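You operate a simulated robot arm through the tools that you are given. There is no shell and no other tool.

The job below is to be done with a simulated robot arm. You get a single attempt, and the scene is never put back.

## Task
Stir the small beaker on low till its oil film is gone, then tip it into the empty one.
Fine: the empty one beside the stir plate; stir dial off first; put the beaker back on the plate. Set down upright: small beaker.

Only the result counts: the job must be done as asked and must still hold three seconds after the hand-in. Knocking over, shifting, dropping, spilling or breaking anything else fails it.

## Robot
A 7-joint arm with a two-finger parallel gripper, fixed in place. Base frame: the origin is at the foot of the arm, x ahead of it, y to its left, z up. Readings come in cm, rad, newtons and seconds.
With the tool pointing down near the work surface it reaches from about 24 to 68 cm from the base axis. Its first joint turns from -1.152 to 1.152 rad. Payload 2.4 kg.
The tool frame sits at the grasp point between the pads (the TCP): z along the fingers, y along the line on which they close. The tips reach 3 cm beyond it. The gripper opens to 9.4 cm. The fingers are 2.8 cm wide and 1 cm thick; the gripper's body (5 by 9.6 cm) begins 5.5 cm behind the TCP.
Orientation is that of the tool frame in the base frame, as a unit quaternion [x, y, z, w]. With the fingers straight down and closing along the base's y, the tool's x points along the base's -x, its y along +y and its z along -z.

## Interface
- The arm moves only by the tool nudge_tool. Its argument "plan" is a list of rows, each a list of 6 numbers: the shift along the tool's x, y, z in cm, then the turn, a rotation vector about the tool's x, y, z in rad. In form: [[x, y, z, rx, ry, rz], ...]. A call has 1 to 20 rows; each row is the pose to reach, as a shift and turn from the pose commanded when the call began, along the tool's axes at that moment. "fingers" is the finger opening in cm, from 0 to 9.4, set as the call begins (left out, the last holds). Each row takes 0.2 s and may step no farther than 5 cm and 0.15 rad from the row before; otherwise, or with a gripper value out of range, the whole call is refused. A pose out of reach is approached as far as the arm can. The call stops where the force on the tool passes 40 N (or 10 N more than at its start, if that is more) or the arm is blocked; 0.2 s more then pass. Each finger travels about 15.3 cm/s and halts on what it meets, pressing with about 27 N; the grip force reading is that of the motor and also rises with nothing between the fingers. The clock runs only during rows and for 0.2 s after the last one: add rows that repeat a pose to give the fingers time. It gives the time, the measured TCP pose, the force on the tool (base axes), the opening and the grip force at its end, in the units of the frame above (readings bear some noise), with the torque about the TCP (base axes, N m) and any sound that the robot's microphone picked up, and new pictures: "pictures" is both (left out), scene, wrist or none.
- Cameras (640 x 400 px; columns grow to the right, rows downward): "scene" is fixed at [4.56, 47.96, 144.89]; the picture's right is [-0.66, -0.75, 0.00], its down [-0.39, 0.34, -0.86] and it looks along [0.64, -0.57, -0.51] (base axes); focal length 341 px, centre (320, 200). "wrist" rides on the gripper at [7.6, 1.4, -10.3] in the tool frame; the picture's right is [-0.18, 0.98, 0.00], its down [-0.75, -0.14, -0.64] and it looks along [-0.63, -0.12, 0.77] (tool axes); focal length 243 px, centre (320, 200). There is no depth. A picture from a camera that has moved, and an enlarged one, comes with that camera's place and axes in the base frame and with its lens.
- close_up(camera, box): a new picture of the part [left, top, right, bottom] of that camera's present view, enlarged. It takes no simulated time.
- hand_in(): hands the job in; it is judged then, once.

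Places have to be worked out from the pictures, the camera data and where the tool is seen. Open the gripper and draw the arm clear of the work before you hand the job in, unless the task says otherwise.

The tools are called after "Emit:" as a command line: name --pt "numbers of a row" for each row, then --argument value for the rest, lists and objects as JSON in quotes. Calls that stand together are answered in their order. nudge_tool: Moves the arm, as the interface text tells. Its arguments: {"type":"object","properties":{"plan":{"type":"array","items":{"type":"array","items":{"type":"number"}}},"fingers":{"type":"number"},"pictures":{"type":"string","enum":["both","scene","wrist","none"]}},"required":["plan"]} The other tools are called the same way: close_up (camera, box) takes an enlarged picture of a part of a camera's view; hand_in () hands the job in.

At the start:

```text
clock: 0.0
position: [30.14, 12.3, 114.95]
orientation: [0.0, 1.0, 0.0, 0.001]
force: [0.9, -1.0, 0.4]
moment: [-0.02, 0.02, 0.04]
finger_gap: 9.38
grip_force: 0.1
```

scene: 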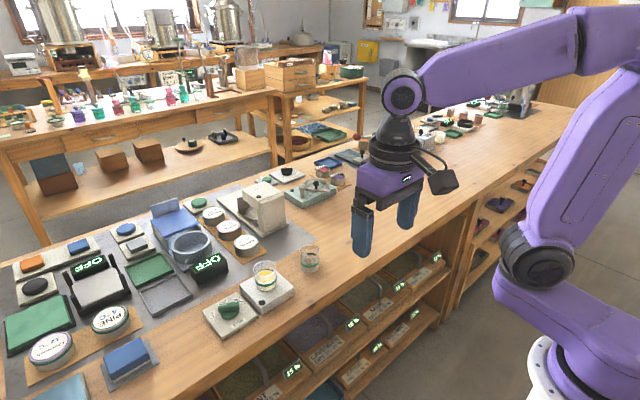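
wrist: 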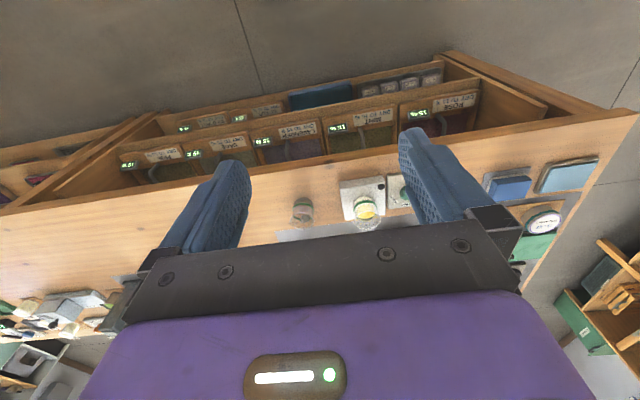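

The pictures show a stir plate with a small beaker holding yellow liquid, a green knob on a block beside it, and an empty beaker. I'll look closer before moving.

Emit:
close_up --camera "scene" --box '[190, 230, 350, 350]'

Emit:
close_up --camera "scene" --box '[0, 180, 320, 400]'

Emit:
close_up --camera "wrist" --box '[270, 150, 430, 250]'

```text
3.33 times, centred on (270, 290) of scene
camera zoom: at [4.56, 47.96, 144.89], right [-0.66, -0.75, 0.0], down [-0.39, 0.34, -0.86], along [0.64, -0.57, -0.51], focal length 1138 px, centre (487, -100)
```

zoom: 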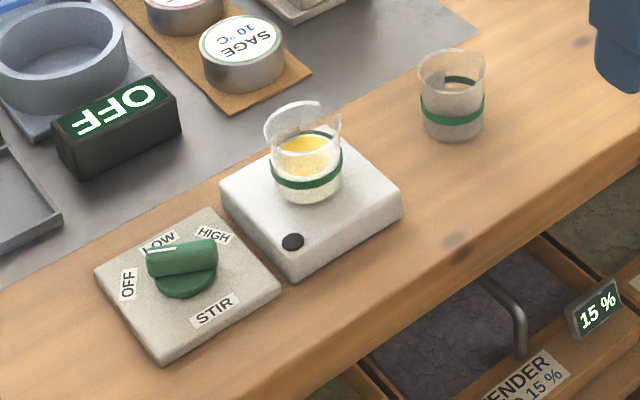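

```text
1.82 times, centred on (160, 290) of scene
camera zoom: at [4.56, 47.96, 144.89], right [-0.66, -0.75, 0.0], down [-0.39, 0.34, -0.86], along [0.64, -0.57, -0.51], focal length 621 px, centre (611, 36)
```

zoom: 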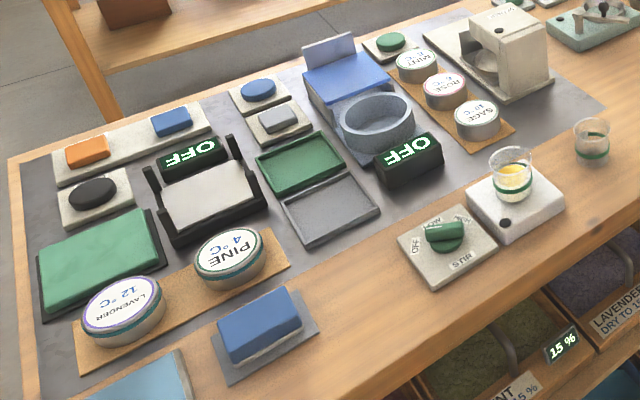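

```text
4.00 times, centred on (350, 200) of wrist
camera zoom: at [22.6, 13.87, 125.35], right [0.18, 0.98, 0.0], down [0.75, -0.14, 0.64], along [0.63, -0.12, -0.77], focal length 970 px, centre (200, 200)
```

zoom: 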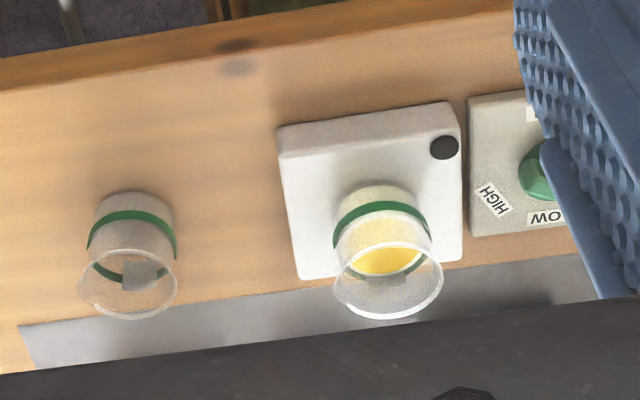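

From the two views I place the stir beaker's rim near (59.3, 16.9, 89), the empty beaker's rim near (59.6, 2.7, 86.7) and the knob near (57, 28, 84). I'll move a bit closer, staying high, for a better look at the dial.

Emit:
nudge_tool --pt "-2 4 3 0 0 0" --pt "-4 7 5 0 0 0" --pt "-4.9 9.7 7 0 0 0" --pt "-4.9 9.7 7 0 0 0"

```text
refused: row 1 steps farther than a row can; nothing moved
```

The first step was 5.4 cm, over the limit, so I'll split it into smaller rows.

Emit:
nudge_tool --pt "-1.2 2.4 1.8 0 0 0" --pt "-2.4 4.8 3.6 0 0 0" --pt "-3.6 7.2 5.4 0 0 0" --pt "-4.9 9.7 7 0 0 0" --pt "-4.9 9.7 7 0 0 0"

```text
clock: 1.2
position: [34.95, 21.98, 108.06]
orientation: [-0.001, 1.0, 0.0, 0.0]
force: [0.1, -0.4, 0.0]
moment: [-0.03, 0.02, -0.02]
finger_gap: 9.39
grip_force: 0.0
camera wrist: at [27.45, 23.51, 118.36], right [0.18, 0.98, 0.0], down [0.75, -0.14, 0.64], along [0.63, -0.12, -0.77], focal length 243 px, centre (320, 200)
```

scene: 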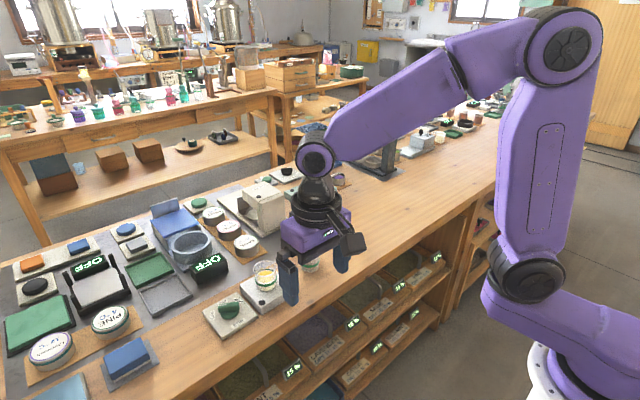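
wrist: 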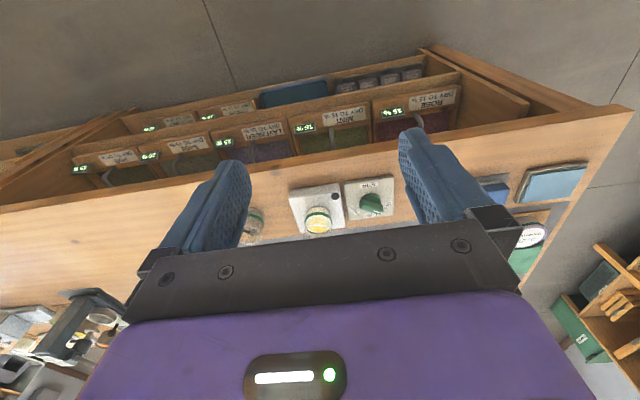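

Both stir plate and knob are visible between the fingers; zooming in on them.

Emit:
close_up --camera "wrist" --box '[280, 165, 408, 245]'

Emit:
close_up --camera "wrist" --box '[338, 170, 402, 222]'

Emit:
close_up --camera "scene" --box '[200, 285, 264, 345]'

Emit:
close_up --camera "scene" --box '[235, 245, 299, 309]'

```text
5.00 times, centred on (344, 205) of wrist
camera zoom: at [27.45, 23.51, 118.36], right [0.18, 0.98, 0.0], down [0.75, -0.14, 0.64], along [0.63, -0.12, -0.77], focal length 1213 px, centre (200, 175)
```

zoom: 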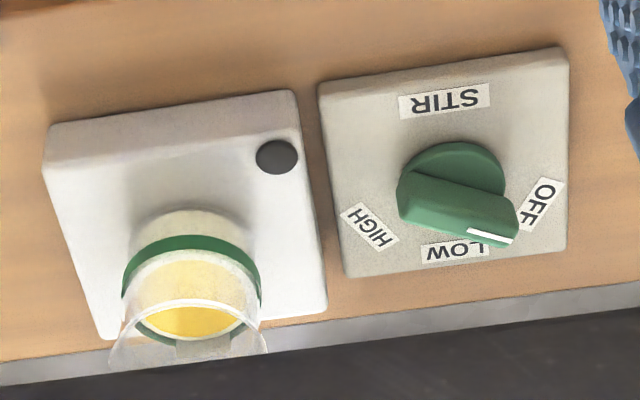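

```text
7.69 times, centred on (370, 196) of wrist
camera zoom: at [27.45, 23.51, 118.36], right [0.18, 0.98, 0.0], down [0.75, -0.14, 0.64], along [0.63, -0.12, -0.77], focal length 1866 px, centre (-65, 231)
```

zoom: 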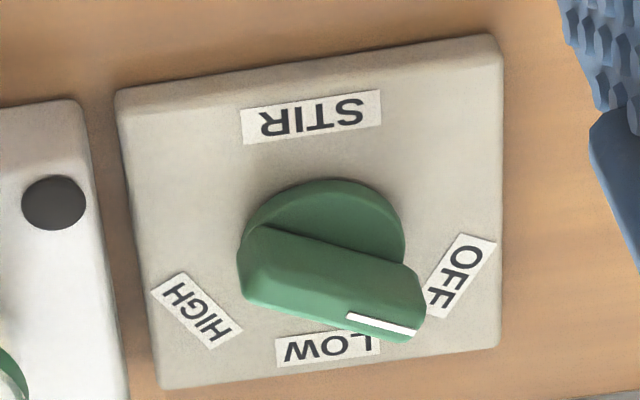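

```text
6.67 times, centred on (232, 315) of scene
camera zoom: at [4.56, 47.97, 144.89], right [-0.66, -0.75, 0.0], down [-0.39, 0.34, -0.86], along [0.64, -0.57, -0.51], focal length 2276 px, centre (907, -567)
```

zoom: 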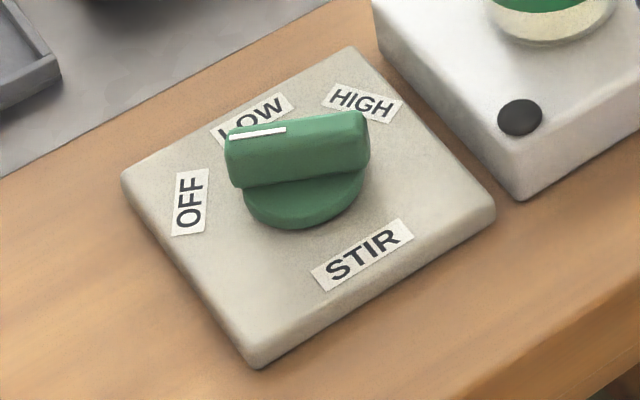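

```text
6.25 times, centred on (267, 277) of scene
camera zoom: at [4.56, 47.97, 144.89], right [-0.66, -0.75, 0.0], down [-0.39, 0.34, -0.86], along [0.64, -0.57, -0.51], focal length 2134 px, centre (651, -281)
```

zoom: 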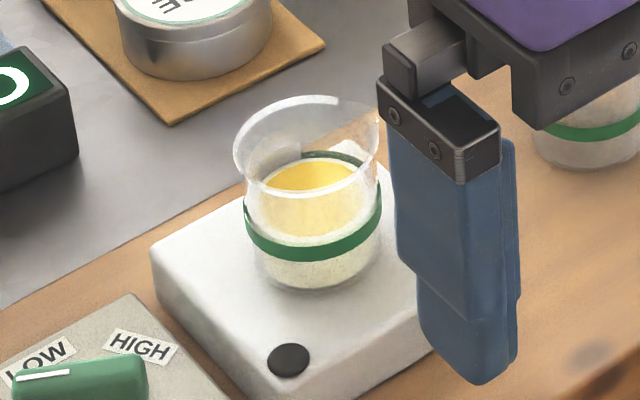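

The mark on the knob points at OFF, about 58° from +x toward +y around a pivot I place at (58.8, 27.4). LOW lies along +x and the bar top is near z 84.7. I'll hover above it with the fingers yawed to straddle the bar.

Emit:
nudge_tool --fingers 4.5 --pt "-3 0.7 1.5 0 0 -0.13" --pt "-6 1.4 3 0 0 -0.26" --pt "-9 2.1 4.5 0 0 -0.39" --pt "-12 2.8 6 0 0 -0.52" --pt "-15 3.5 7.5 0 0 -0.65" --pt "-18 4.2 9 0 0 -0.78" --pt "-21 4.8 10.5 0 0 -0.9" --pt "-23.85 5.4 12 0 0 -1.012" --pt "-23.85 5.4 12 0 0 -1.012"

```text
clock: 3.2
position: [58.72, 27.48, 95.98]
orientation: [-0.486, 0.874, 0.0, 0.0]
force: [0.5, 0.6, 0.9]
moment: [0.03, -0.05, -0.01]
finger_gap: 4.49
grip_force: 0.2
camera wrist: at [53.66, 21.89, 106.36], right [-0.74, 0.68, 0.0], down [0.52, 0.57, 0.64], along [0.43, 0.47, -0.77], focal length 243 px, centre (320, 200)
```

scene: 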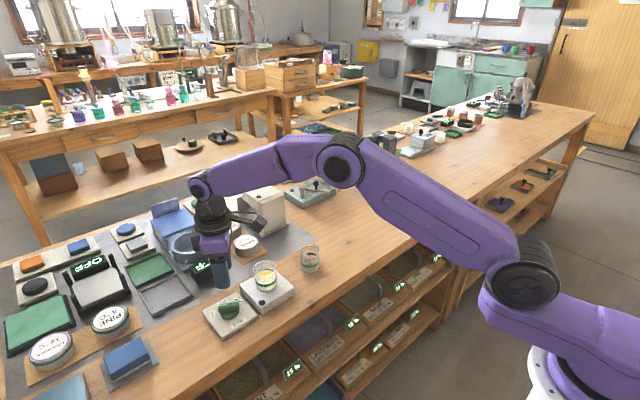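
wrist: 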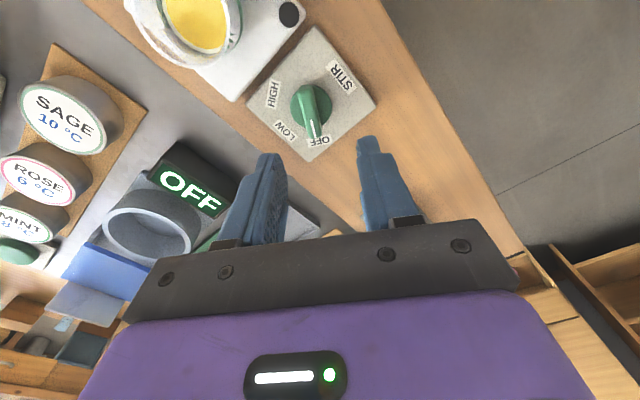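

The knob is right below the fingers. I'll zoom in to refine its pivot and bar heading.

Emit:
close_up --camera "wrist" --box '[240, 20, 384, 164]'

Emit:
close_up --camera "wrist" --box '[120, 0, 310, 110]'

```text
2.78 times, centred on (312, 92) of wrist
camera zoom: at [53.66, 21.89, 106.36], right [-0.74, 0.68, 0.0], down [0.52, 0.57, 0.64], along [0.43, 0.47, -0.77], focal length 674 px, centre (342, 500)
```

zoom: 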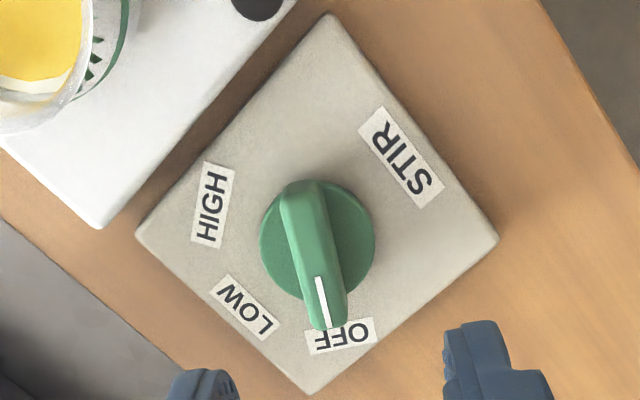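

```text
3.37 times, centred on (215, 55) of wrist
camera zoom: at [53.66, 21.89, 106.36], right [-0.74, 0.68, 0.0], down [0.52, 0.57, 0.64], along [0.43, 0.47, -0.77], focal length 817 px, centre (674, 688)
```

zoom: 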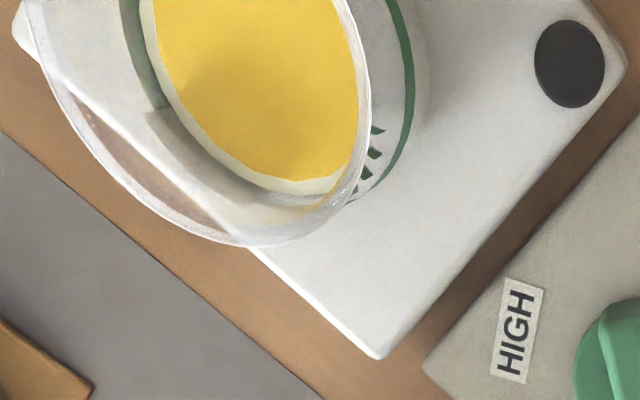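

Comparing both wrist views puts the panel top at z≈81.0, so the pivot is at (60.0, 27.45), the bar top at z≈83.7 and OFF at about 60°. I'll shift 1.2 cm and descend so the fingertips straddle the bar near z 82.3.

Emit:
nudge_tool --pt "-0.64 -1.08 0 0 0 -0.02" --pt "-0.64 -1.08 3 0 0 -0.02" --pt "-0.64 -1.08 6 0 0 -0.02" --pt "-0.64 -1.08 8 0 0 -0.02" --pt "-0.64 -1.08 9.5 0 0 -0.02" --pt "-0.64 -1.08 10.6 0 0 -0.02" --pt "-0.64 -1.08 10.6 0 0 -0.02"

```text
clock: 4.8
position: [60.25, 27.46, 85.36]
orientation: [-0.493, 0.87, 0.0, 0.0]
force: [-1.2, 0.4, 0.4]
moment: [-0.01, 0.0, 0.0]
finger_gap: 4.51
grip_force: 0.1
camera wrist: at [55.09, 21.69, 95.64], right [-0.75, 0.66, 0.0], down [0.51, 0.57, 0.64], along [0.43, 0.48, -0.77], focal length 243 px, centre (320, 200)
```

scene: 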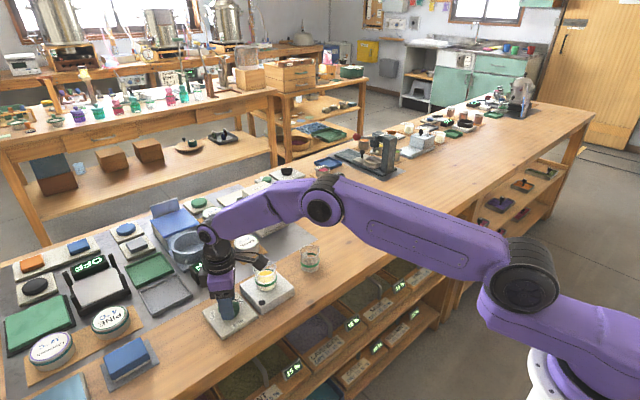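
wrist: 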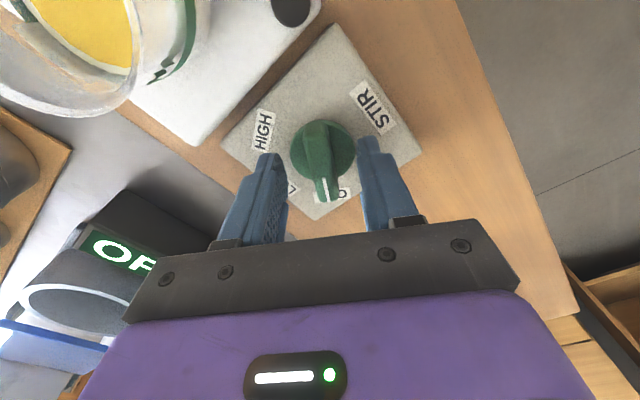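

The fingers straddle the bar with the tips just above the disc. By the picture the pivot is at about (60.0, 27.43), so I'll shift back 0.2 cm before closing.

Emit:
nudge_tool --pt "0.1 0.17 0 0 0 0" --pt "0.1 0.17 0.1 0 0 0" --pictures "wrist"

Emit:
close_up --camera "wrist" --box '[240, 100, 400, 220]'

```text
clock: 5.4
position: [59.86, 27.45, 85.33]
orientation: [-0.493, 0.87, 0.0, -0.001]
force: [-0.3, -0.3, -0.8]
moment: [-0.01, -0.01, 0.0]
finger_gap: 4.51
grip_force: 0.0
camera wrist: at [54.9, 21.74, 95.62], right [-0.75, 0.66, 0.0], down [0.51, 0.57, 0.64], along [0.43, 0.48, -0.77], focal length 243 px, centre (320, 200)
```

wrist: 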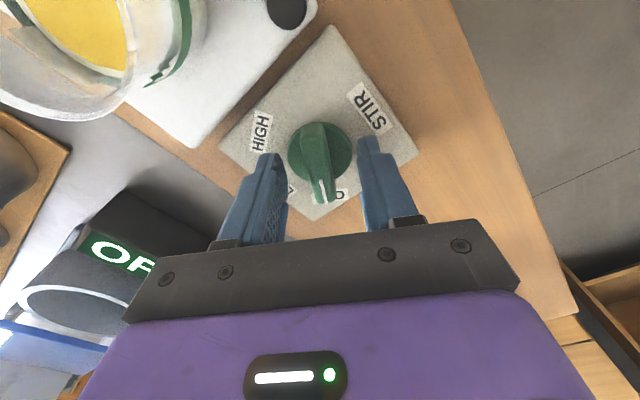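

```text
3.33 times, centred on (320, 160) of wrist
camera zoom: at [54.9, 21.74, 95.62], right [-0.75, 0.66, 0.0], down [0.51, 0.57, 0.64], along [0.43, 0.48, -0.77], focal length 809 px, centre (320, 333)
```

zoom: 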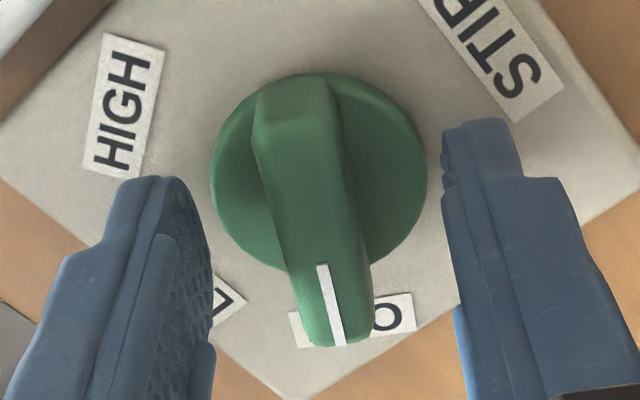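

The disc centre lies on the tool axis (column ~319) and the bar runs parallel to the pads. Closing on the bar now.

Emit:
nudge_tool --fingers 0 --pt "0 0 0 0 0 0" --pt "0 0 0 0 0 0" --pt "0 0 0 0 0 0" --pictures "wrist"

```text
clock: 6.2
position: [60.01, 27.49, 85.32]
orientation: [-0.493, 0.87, 0.0, 0.0]
force: [1.9, -0.8, -1.6]
moment: [0.33, -0.21, 0.0]
finger_gap: 1.36
grip_force: 44.7
camera wrist: at [54.92, 21.71, 95.61], right [-0.75, 0.66, 0.0], down [0.51, 0.57, 0.64], along [0.43, 0.48, -0.77], focal length 243 px, centre (320, 200)
```

wrist: 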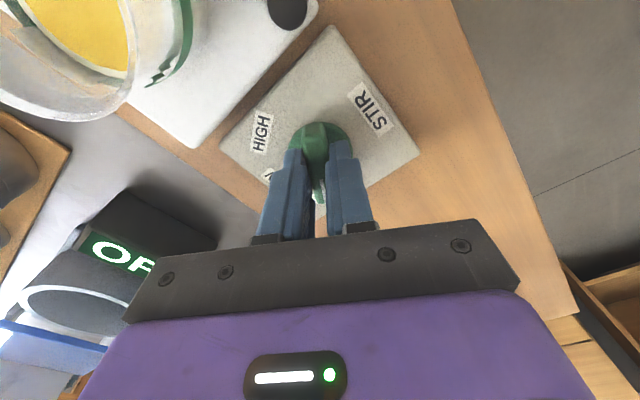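

Firm grip on the bar (1.36 cm). Turning clockwise 1.03 rad, from OFF to LOW.

Emit:
nudge_tool --pt "0 0 0 0 0 0.13" --pt "0 0 0 0 0 0.26" --pt "0 0 0 0 0 0.39" --pt "0 0 0 0 0 0.52" --pt "0 0 0 0 0 0.65" --pt "0 0 0 0 0 0.78" --pt "0 0 0 0 0 0.91" --pt "0 0 0 0 0 1.03" --pt "0 0 0 0 0 1.03"

```text
clock: 8.2
position: [59.82, 27.52, 85.28]
orientation: [0.0, 1.0, 0.0, 0.0]
force: [5.7, 5.2, -12.5]
moment: [0.19, -0.85, 0.0]
finger_gap: 1.38
grip_force: 45.3
camera wrist: at [52.4, 28.99, 95.62], right [0.18, 0.98, 0.0], down [0.75, -0.14, 0.64], along [0.63, -0.12, -0.77], focal length 243 px, centre (320, 200)
```

scene: 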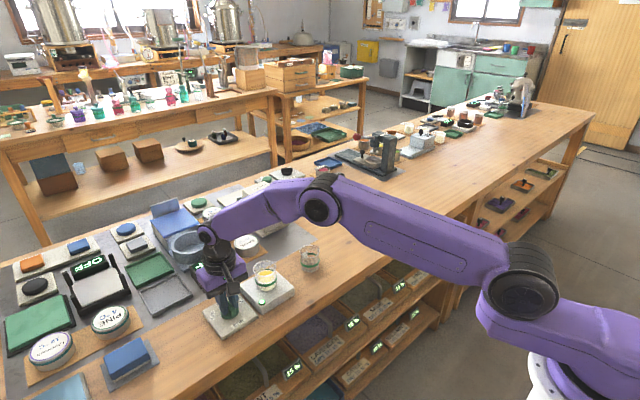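
wrist: 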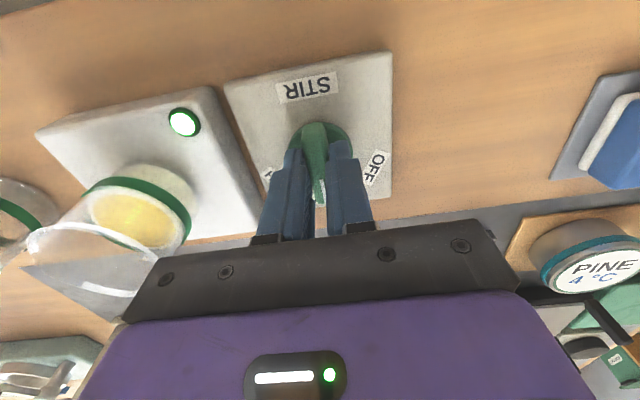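

The lamp on the stir plate is now green and lit, so it's running on LOW. I'll watch the beaker while keeping the grip on the knob, so I can turn it off at once.

Emit:
close_up --camera "wrist" --box '[20, 90, 280, 290]'

Emit:
close_up --camera "scene" --box '[235, 245, 299, 309]'

```text
2.00 times, centred on (150, 190) of wrist
camera zoom: at [52.4, 28.99, 95.62], right [0.18, 0.98, 0.0], down [0.75, -0.14, 0.64], along [0.63, -0.12, -0.77], focal length 485 px, centre (660, 220)
```

zoom: 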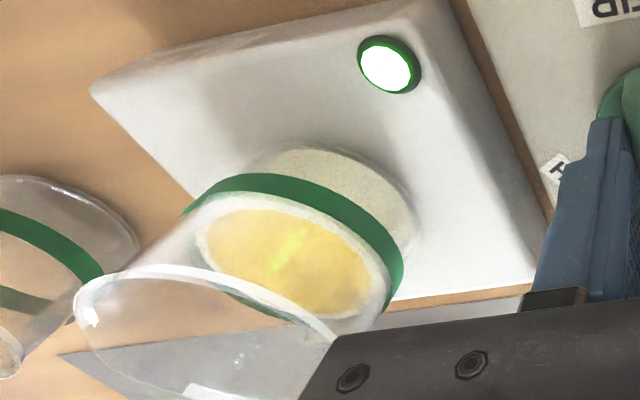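

```text
6.25 times, centred on (267, 277) of scene
camera zoom: at [4.6, 47.99, 144.88], right [-0.66, -0.75, 0.0], down [-0.39, 0.34, -0.86], along [0.64, -0.57, -0.51], focal length 2134 px, centre (651, -281)
```

zoom: 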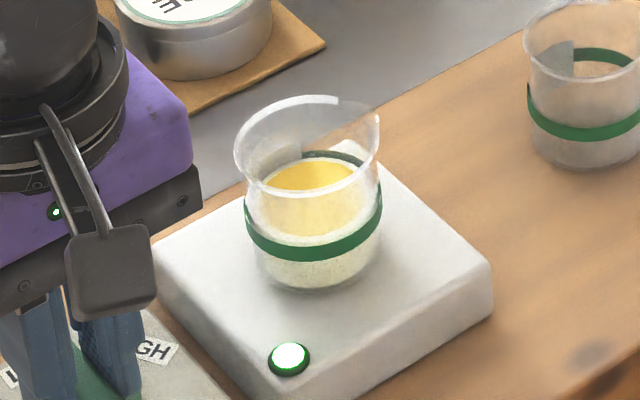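

The oil film is still there as a yellow disc, slightly paler. I'll wait in short spells and keep checking.

Emit:
nudge_tool --pt "0 0 0 0 0 1e-06" --pt "0 0 0 0 0 0" --pt "0 0 0 0 0 0" --pt "0 0 0 0 0 0" --pt "0 0 0 0 0 0" --pt "0 0 0 0 0 0" --pt "0 0 0 0 0 0" --pt "0 0 0 0 0 0" --pt "0 0 0 0 0 0" --pictures "none"

Emit:
close_up --camera "wrist" --box '[20, 90, 280, 290]'

Emit:
close_up --camera "scene" --box '[235, 245, 299, 309]'

```text
clock: 10.2
position: [59.99, 27.65, 85.35]
orientation: [0.0, 1.0, 0.0, 0.0]
force: [6.5, 8.3, -21.6]
moment: [0.23, -0.91, 0.03]
finger_gap: 1.37
grip_force: 44.9
```

```text
2.00 times, centred on (150, 190) of wrist
camera zoom: at [52.41, 28.98, 95.63], right [0.18, 0.98, 0.0], down [0.75, -0.14, 0.64], along [0.63, -0.12, -0.77], focal length 485 px, centre (660, 220)
```

zoom: 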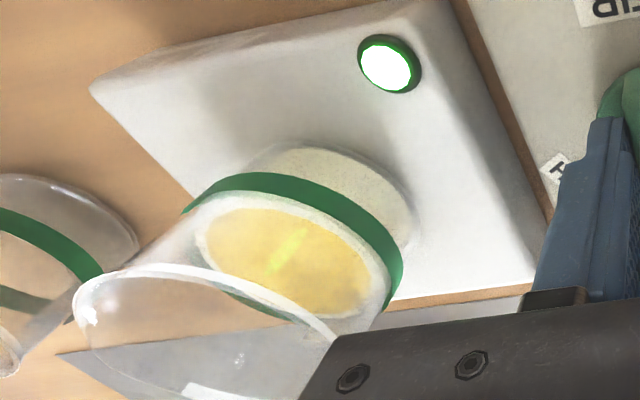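

```text
6.25 times, centred on (267, 277) of scene
camera zoom: at [4.62, 48.0, 144.88], right [-0.66, -0.75, 0.0], down [-0.39, 0.34, -0.86], along [0.64, -0.57, -0.51], focal length 2134 px, centre (651, -281)
```

zoom: 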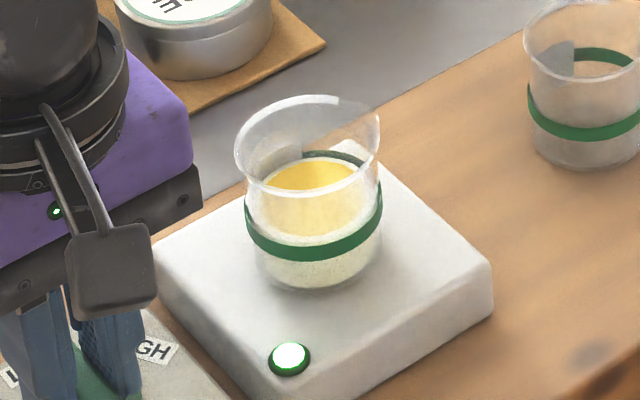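

The downward force on the tool is creeping up (-21.6 N), so I'll release the knob rather than risk shifting the panel. I'll stay around it and check that the lamp stays on.

Emit:
nudge_tool --fingers 4 --pt "0 0 0 0 0 0" --pt "0 0 0 0 0 0" --pt "0 0 0 0 0 0" --pt "0 0 0 0 0 0"

Emit:
close_up --camera "wrist" --box '[20, 90, 280, 290]'

Emit:
close_up --camera "wrist" --box '[220, 40, 420, 220]'

```text
clock: 11.2
position: [59.92, 27.4, 85.34]
orientation: [-0.001, 1.0, 0.0, 0.0]
force: [0.1, -0.8, 0.0]
moment: [-0.01, 0.02, -0.03]
finger_gap: 4.0
grip_force: 0.0
camera wrist: at [52.4, 28.94, 95.7], right [0.18, 0.98, 0.0], down [0.75, -0.14, 0.64], along [0.63, -0.12, -0.77], focal length 243 px, centre (320, 200)
```

scene: 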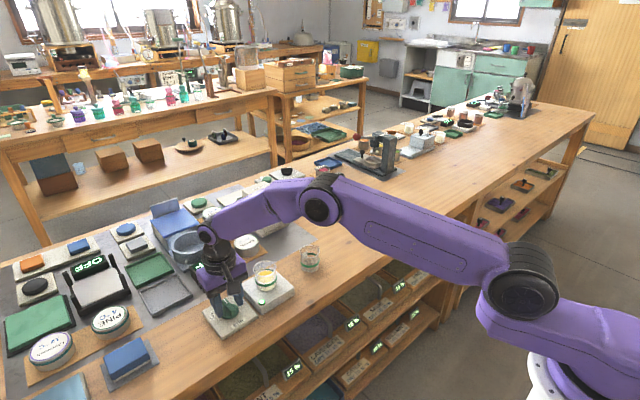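
wrist: 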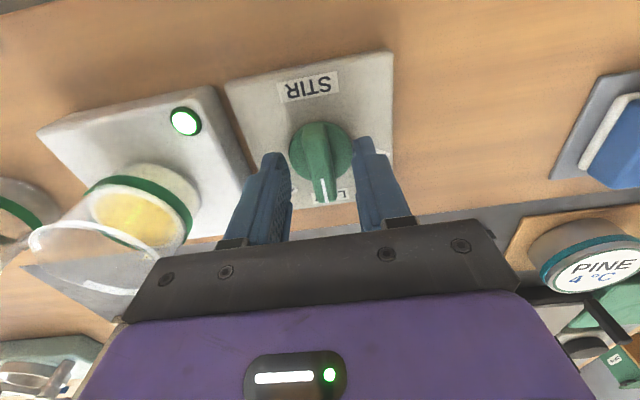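

```text
2.00 times, centred on (150, 190) of wrist
camera zoom: at [52.4, 28.94, 95.7], right [0.18, 0.98, 0.0], down [0.75, -0.14, 0.64], along [0.63, -0.12, -0.77], focal length 485 px, centre (660, 220)
```

zoom: 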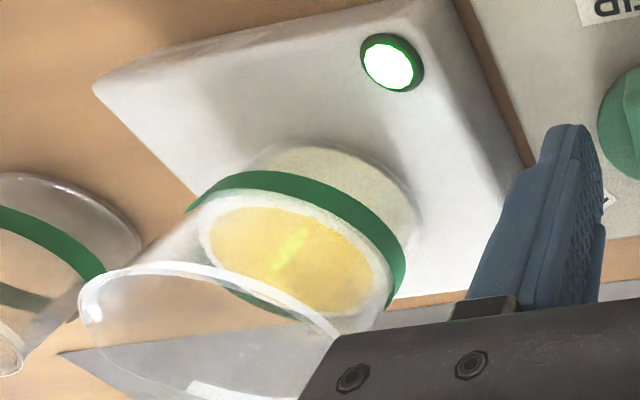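

```text
2.22 times, centred on (320, 130) of wrist
camera zoom: at [52.4, 28.94, 95.7], right [0.18, 0.98, 0.0], down [0.75, -0.14, 0.64], along [0.63, -0.12, -0.77], focal length 539 px, centre (320, 356)
```

zoom: 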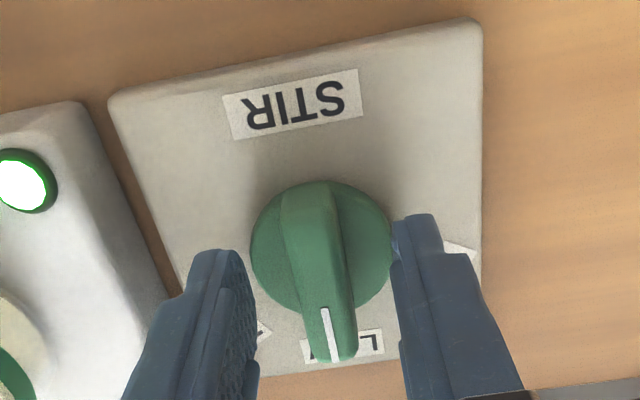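

Knob points at LOW, lamp green, and the force is back to zero. The film is fading only slowly, so I'll wait longer.

Emit:
nudge_tool --pt "0 0 0 0 0 0" --pt "0 0 0 0 0 0" --pt "0 0 0 0 0 0" --pt "0 0 0 0 0 0" --pt "0 0 0 0 0 0" --pt "0 0 0 0 0 0" --pt "0 0 0 0 0 0" --pt "0 0 0 0 0 0" --pt "0 0 0 0 0 0" --pt "0 0 0 0 0 0" --pt "0 0 0 0 0 0" --pt "0 0 0 0 0 0" --pt "0 0 0 0 0 0" --pt "0 0 0 0 0 0" --pt "0 0 0 0 0 0" --pt "0 0 0 0 0 0" --pt "0 0 0 0 0 0" --pt "0 0 0 0 0 0" --pt "0 0 0 0 0 0" --pt "0 0 0 0 0 0" --pictures "none"

Emit:
close_up --camera "wrist" --box '[20, 90, 280, 290]'

Emit:
close_up --camera "scene" --box '[235, 245, 299, 309]'

```text
clock: 15.4
position: [59.98, 27.47, 85.42]
orientation: [-0.001, 1.0, -0.001, 0.001]
force: [-0.3, 0.3, -0.1]
moment: [-0.01, 0.02, 0.0]
finger_gap: 3.99
grip_force: 0.0
```

```text
2.00 times, centred on (150, 190) of wrist
camera zoom: at [52.4, 28.93, 95.69], right [0.18, 0.98, 0.0], down [0.75, -0.14, 0.64], along [0.63, -0.12, -0.77], focal length 485 px, centre (660, 220)
```

zoom: 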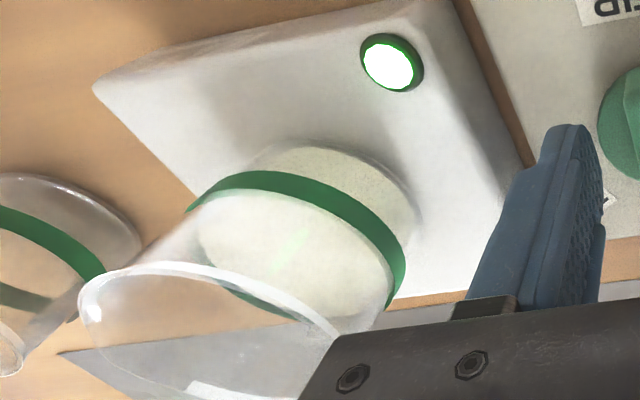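

```text
6.25 times, centred on (267, 277) of scene
camera zoom: at [4.56, 47.96, 144.89], right [-0.66, -0.75, 0.0], down [-0.39, 0.34, -0.86], along [0.64, -0.57, -0.51], focal length 2134 px, centre (651, -281)
```

zoom: 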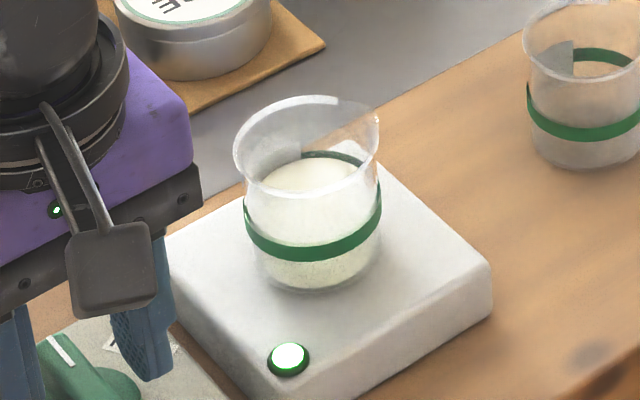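

The yellow film is gone; the liquid is evenly milky. Gripping the knob and turning it back to OFF now.

Emit:
nudge_tool --fingers 0 --pt "0 0 0 0 0 0" --pt "0 0 0 0 0 0" --pt "0 0 0 0 0 -0.13" --pt "0 0 0 0 0 -0.26" --pt "0 0 0 0 0 -0.39" --pt "0 0 0 0 0 -0.52" --pt "0 0 0 0 0 -0.65" --pt "0 0 0 0 0 -0.78" --pt "0 0 0 0 0 -0.91" --pt "0 0 0 0 0 -1.03" --pt "0 0 0 0 0 -1.03"

```text
clock: 17.8
position: [59.9, 27.35, 85.32]
orientation: [-0.495, 0.869, 0.001, 0.001]
force: [1.2, 1.5, 9.7]
moment: [-1.07, 0.7, 0.02]
finger_gap: 1.38
grip_force: 45.0
camera wrist: at [54.93, 21.69, 95.68], right [-0.75, 0.66, 0.0], down [0.51, 0.58, 0.64], along [0.42, 0.48, -0.77], focal length 243 px, centre (320, 200)
```

scene: 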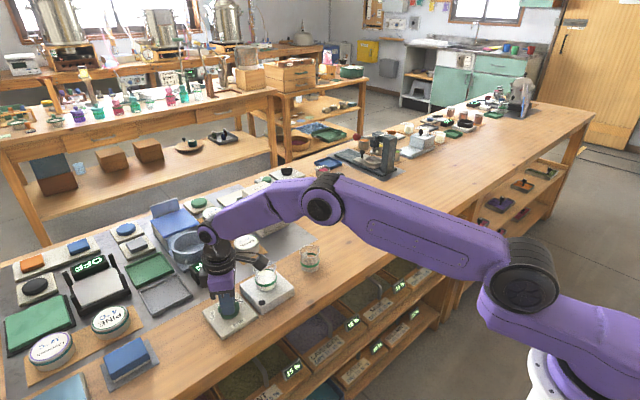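
wrist: 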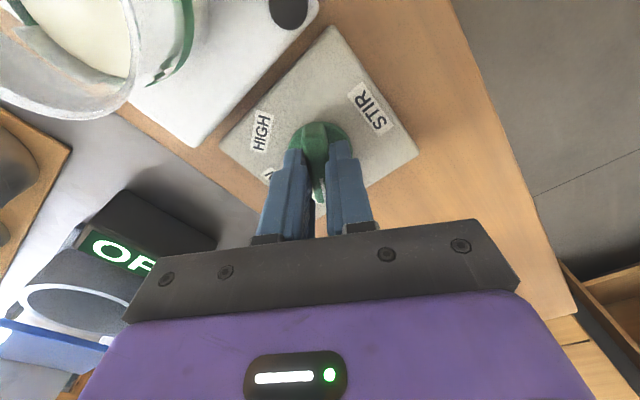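

The plate's lamp is dark again, so it's off. Opening the fingers before rising straight up.

Emit:
nudge_tool --fingers 4.2 --pt "0 0 0 0 0 0" --pt "0 0 0 0 0 0" --pt "0 0 -2 0 0 0" --pt "0 0 -5 0 0 0" --pt "0 0 -9 0 0 0" --pt "0 0 -13 0 0 0" --pt "0 0 -16 0 0 0" --pt "0 0 -16 0 0 0"

Emit:
close_up --camera "wrist" --box '[120, 0, 400, 180]'

Emit:
close_up --camera "scene" --box '[190, 230, 350, 350]'

```text
clock: 19.6
position: [60.0, 27.1, 101.51]
orientation: [-0.493, 0.87, 0.0, 0.0]
force: [0.3, 0.1, 0.3]
moment: [0.0, -0.02, -0.02]
finger_gap: 4.21
grip_force: 0.0
camera wrist: at [54.95, 21.45, 111.8], right [-0.75, 0.66, 0.0], down [0.51, 0.57, 0.64], along [0.43, 0.48, -0.77], focal length 243 px, centre (320, 200)
```

scene: 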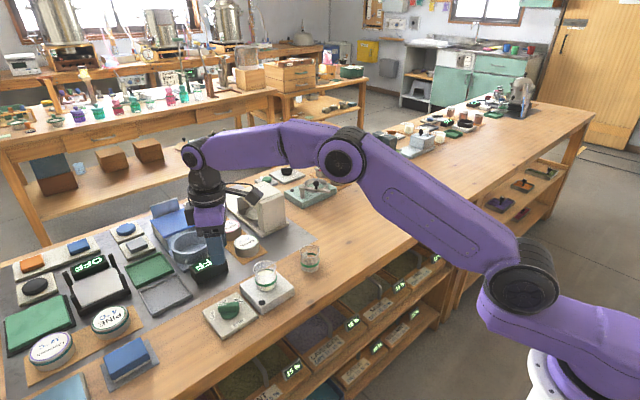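
wrist: 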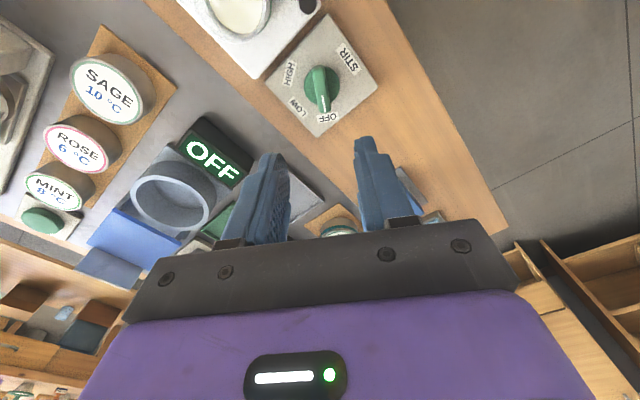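

```text
2.22 times, centred on (260, 90) of wrist
camera zoom: at [54.95, 21.45, 111.8], right [-0.75, 0.66, 0.0], down [0.51, 0.57, 0.64], along [0.43, 0.48, -0.77], focal length 539 px, centre (453, 444)
```

zoom: 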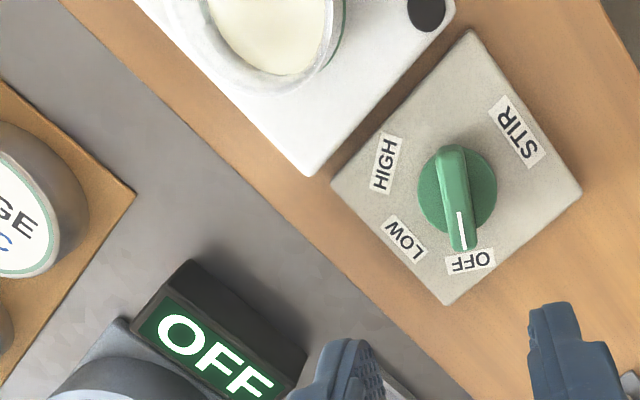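

```text
3.33 times, centred on (270, 290) of scene
camera zoom: at [4.56, 47.96, 144.89], right [-0.66, -0.75, 0.0], down [-0.39, 0.34, -0.86], along [0.64, -0.57, -0.51], focal length 1138 px, centre (487, -100)
```

zoom: 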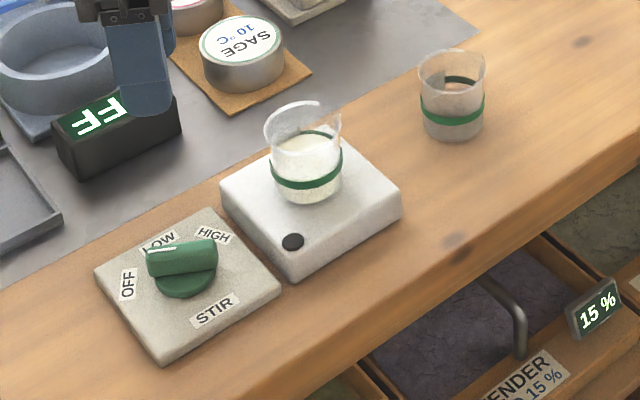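

The dial reads OFF and nothing has shifted. To pour toward -y I need the fingers on the beaker's ±x sides and the camera on the +y side, which is a yaw of -90° from the default. I'll test that yaw in the air between the beakers.

Emit:
nudge_tool --fingers 8.5 --pt "1.97 -0.4 -0.72 0 0 0.145" --pt "2.96 -0.61 -1.08 0 0 0.29" --pt "3.95 -0.81 -1.44 0 0 0.434" --pt "4.93 -1.01 -1.81 0 0 0.578" --pt "5.92 -1.21 -2.17 0 0 0.723" --pt "6.91 -1.42 -2.53 0 0 0.867" --pt "7.9 -1.62 -2.89 0 0 1.012" --pt "8.88 -1.82 -3.25 0 0 1.156" --pt "9.87 -2.02 -3.61 0 0 1.301" --pt "10.86 -2.22 -3.97 0 0 1.446" --pt "11.84 -2.43 -4.33 0 0 1.59" --pt "12.83 -2.63 -4.69 0 0 1.735" --pt "13.82 -2.83 -5.06 0 0 1.879" --pt "14.8 -3.03 -5.42 0 0 2.024" --pt "15.79 -3.24 -5.78 0 0 2.168" --pt "16.78 -3.44 -6.14 0 0 2.313" --pt "17.76 -3.64 -6.5 0 0 2.457" --pt "17.76 -3.64 -6.5 0 0 2.602" --pt "17.76 -3.64 -6.5 0 0 2.602"

```text
clock: 23.6
position: [53.82, 10.29, 107.84]
orientation: [0.707, 0.707, 0.0, 0.0]
force: [0.1, -0.1, 0.0]
moment: [0.04, 0.02, 0.02]
finger_gap: 8.5
grip_force: 0.1
camera wrist: at [55.4, 18.02, 118.24], right [0.98, -0.18, 0.0], down [-0.14, -0.75, 0.64], along [-0.12, -0.63, -0.77], focal length 243 px, centre (320, 200)
```

scene: 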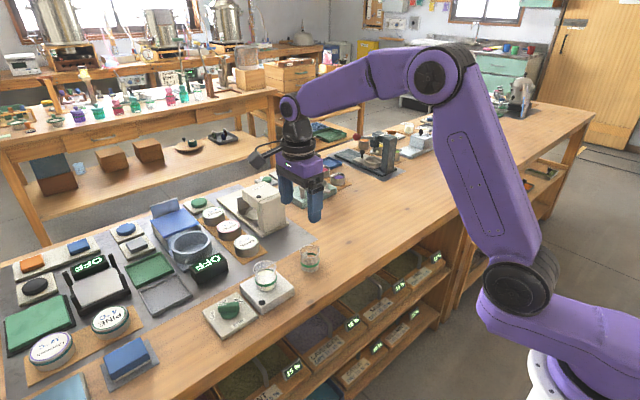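
wrist: 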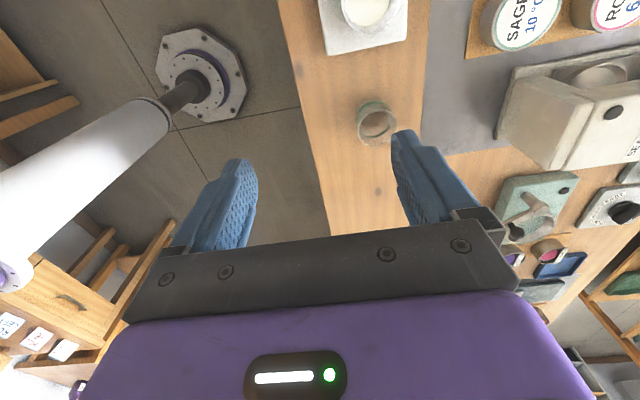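

The -90° yaw works. Now I'll rehearse the tipping motion (turn about tool y up to ~1.9 rad) empty and high above the bench, to check the arm can reach it.

Emit:
nudge_tool --pt "-1 1 1 0 0.14 0" --pt "-2 2 2 0 0.28 0" --pt "-3 3 2 0 0.42 0" --pt "-4 4 2 0 0.56 0" --pt "-4 4 2 0 0.7 0" --pt "-4 4 2 0 0.84 0" --pt "-4 4 2 0 0.98 0" --pt "-4 4 2 0 1.12 0" --pt "-4 4 2 0 1.26 0" --pt "-4 4 2 0 1.4 0" --pt "-4 4 2 0 1.54 0" --pt "-4 4 2 0 1.68 0" --pt "-4 4 2 0 1.82 0" --pt "-4 4 2 0 1.92 0" --pt "-4 4 2 0 1.92 0"

```text
clock: 26.8
position: [58.06, 6.27, 105.74]
orientation: [-0.404, -0.406, -0.579, 0.58]
force: [-0.1, 0.1, -0.1]
moment: [-0.02, 0.01, 0.02]
finger_gap: 8.5
grip_force: 0.1
camera wrist: at [59.5, -5.85, 109.52], right [0.98, 0.06, -0.17], down [-0.14, -0.34, -0.93], along [-0.12, 0.94, -0.33], focal length 243 px, centre (320, 200)
```

scene: 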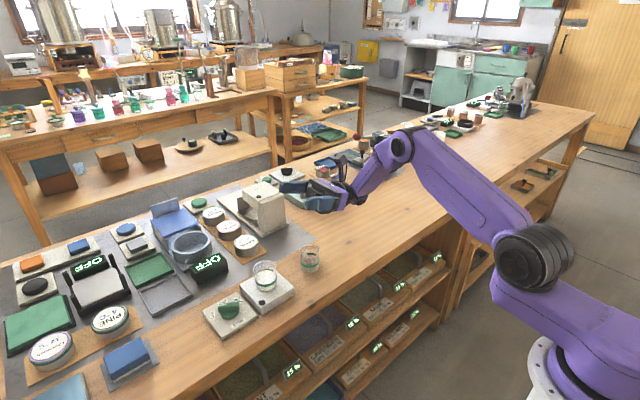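
wrist: 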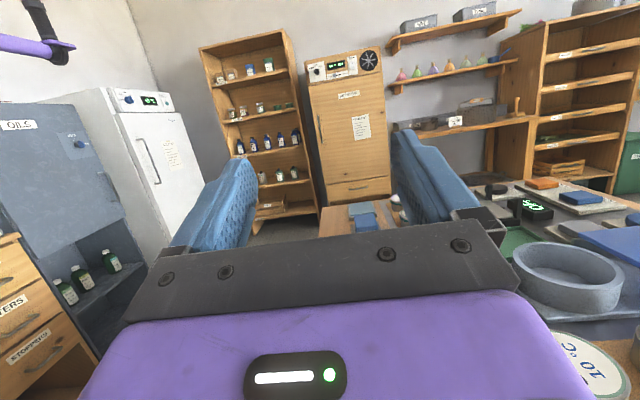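

The full tip to 110° is reachable. I'll tilt back to vertical before going over the stir beaker.

Emit:
nudge_tool --pt "0 0 0 0 -0.14 0" --pt "0 0 0 0 -0.28 0" --pt "0 0 0 0 -0.42 0" --pt "0 0 0 0 -0.56 0" --pt "0 0 0 0 -0.7 0" --pt "0 0 0 0 -0.84 0" --pt "0 0 0 0 -0.98 0" --pt "0 0 0 0 -1.12 0" --pt "0 0 0 0 -1.26 0" --pt "0 0 0 0 -1.4 0" --pt "0 0 0 0 -1.54 0" --pt "0 0 0 0 -1.68 0" --pt "0 0 0 0 -1.82 0" --pt "0 0 0 0 -1.92 0" --pt "0 0 0 0 -1.92 0"

Emit:
close_up --camera "wrist" --box '[240, 0, 400, 160]'

```text
clock: 30.0
position: [57.86, 6.26, 105.84]
orientation: [0.707, 0.707, -0.001, 0.001]
force: [-0.7, -0.3, -0.9]
moment: [0.03, 0.0, 0.0]
finger_gap: 8.5
grip_force: 0.0
camera wrist: at [59.45, 14.02, 116.16], right [0.98, -0.18, 0.0], down [-0.14, -0.75, 0.64], along [-0.12, -0.63, -0.77], focal length 243 px, centre (320, 200)
```

scene: 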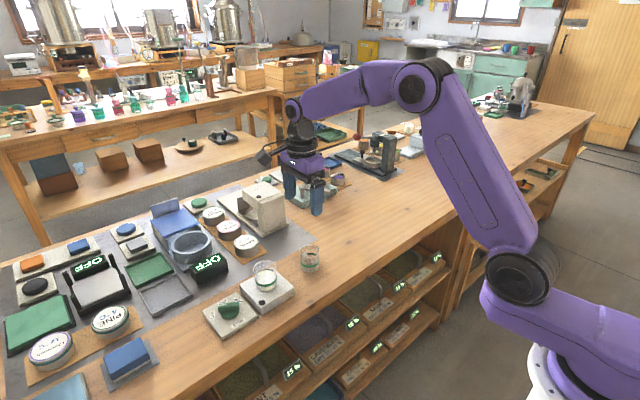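
wrist: 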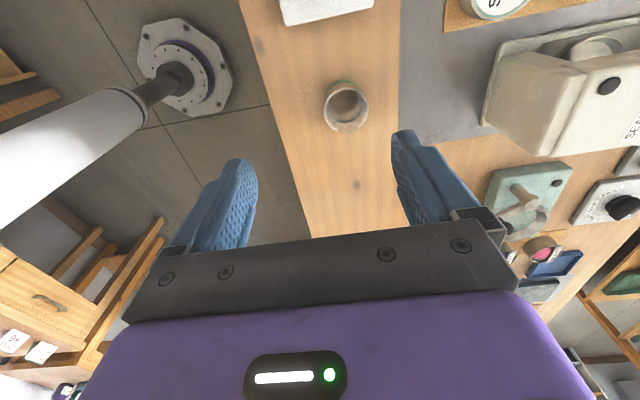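

```text
2.50 times, centred on (320, 80) of wrist
camera zoom: at [59.45, 14.02, 116.16], right [0.98, -0.18, 0.0], down [-0.14, -0.75, 0.64], along [-0.12, -0.63, -0.77], focal length 606 px, centre (320, 500)
```

zoom: 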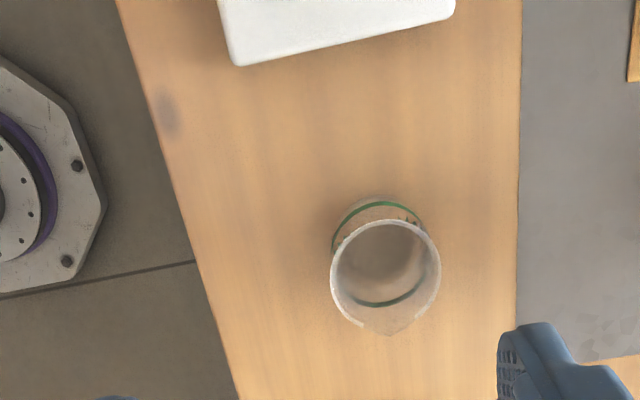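

The empty beaker's rim is at about (60.6, 2.8, 85.6), with a spout facing -y. Next I'll hover over the stir beaker to measure it.

Emit:
nudge_tool --pt "3 0.6 0 0 0 0" --pt "6 1.2 0 0 0 0" --pt "9 1.8 1 0 0 0" --pt "10.7 2.1 3 0 0 0" --pt "10.7 2.1 5.8 0 0 0" --pt "10.7 2.1 5.8 0 0 0"

Emit:
close_up --camera "wrist" --box '[240, 20, 400, 180]'

```text
clock: 31.4
position: [60.02, 17.12, 100.02]
orientation: [0.707, 0.708, 0.001, 0.0]
force: [1.1, -0.2, 0.3]
moment: [0.0, -0.03, -0.01]
finger_gap: 8.47
grip_force: 0.1
camera wrist: at [61.64, 24.87, 110.32], right [0.98, -0.18, 0.0], down [-0.14, -0.75, 0.64], along [-0.12, -0.63, -0.77], focal length 243 px, centre (320, 200)
```

scene: 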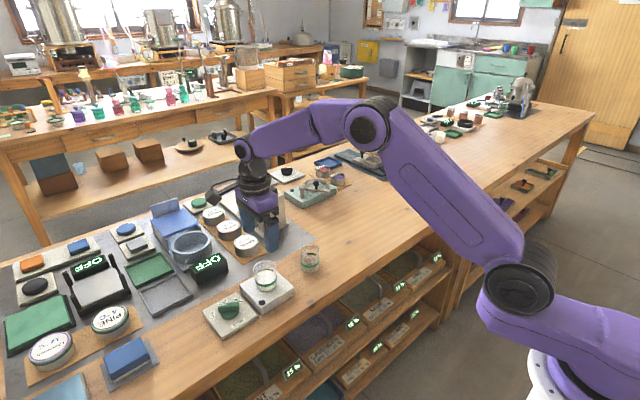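
wrist: 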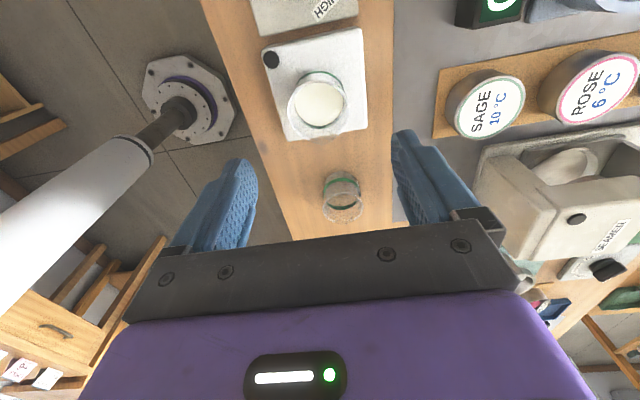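

```text
2.50 times, centred on (320, 100) of wrist
camera zoom: at [61.64, 24.87, 110.32], right [0.98, -0.18, 0.0], down [-0.14, -0.75, 0.64], along [-0.12, -0.63, -0.77], focal length 606 px, centre (320, 450)
```

zoom: 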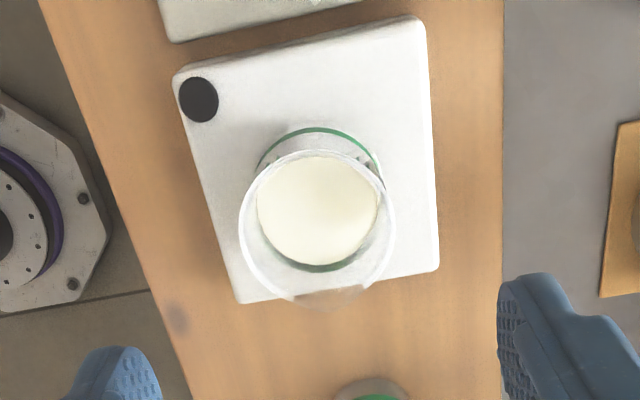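

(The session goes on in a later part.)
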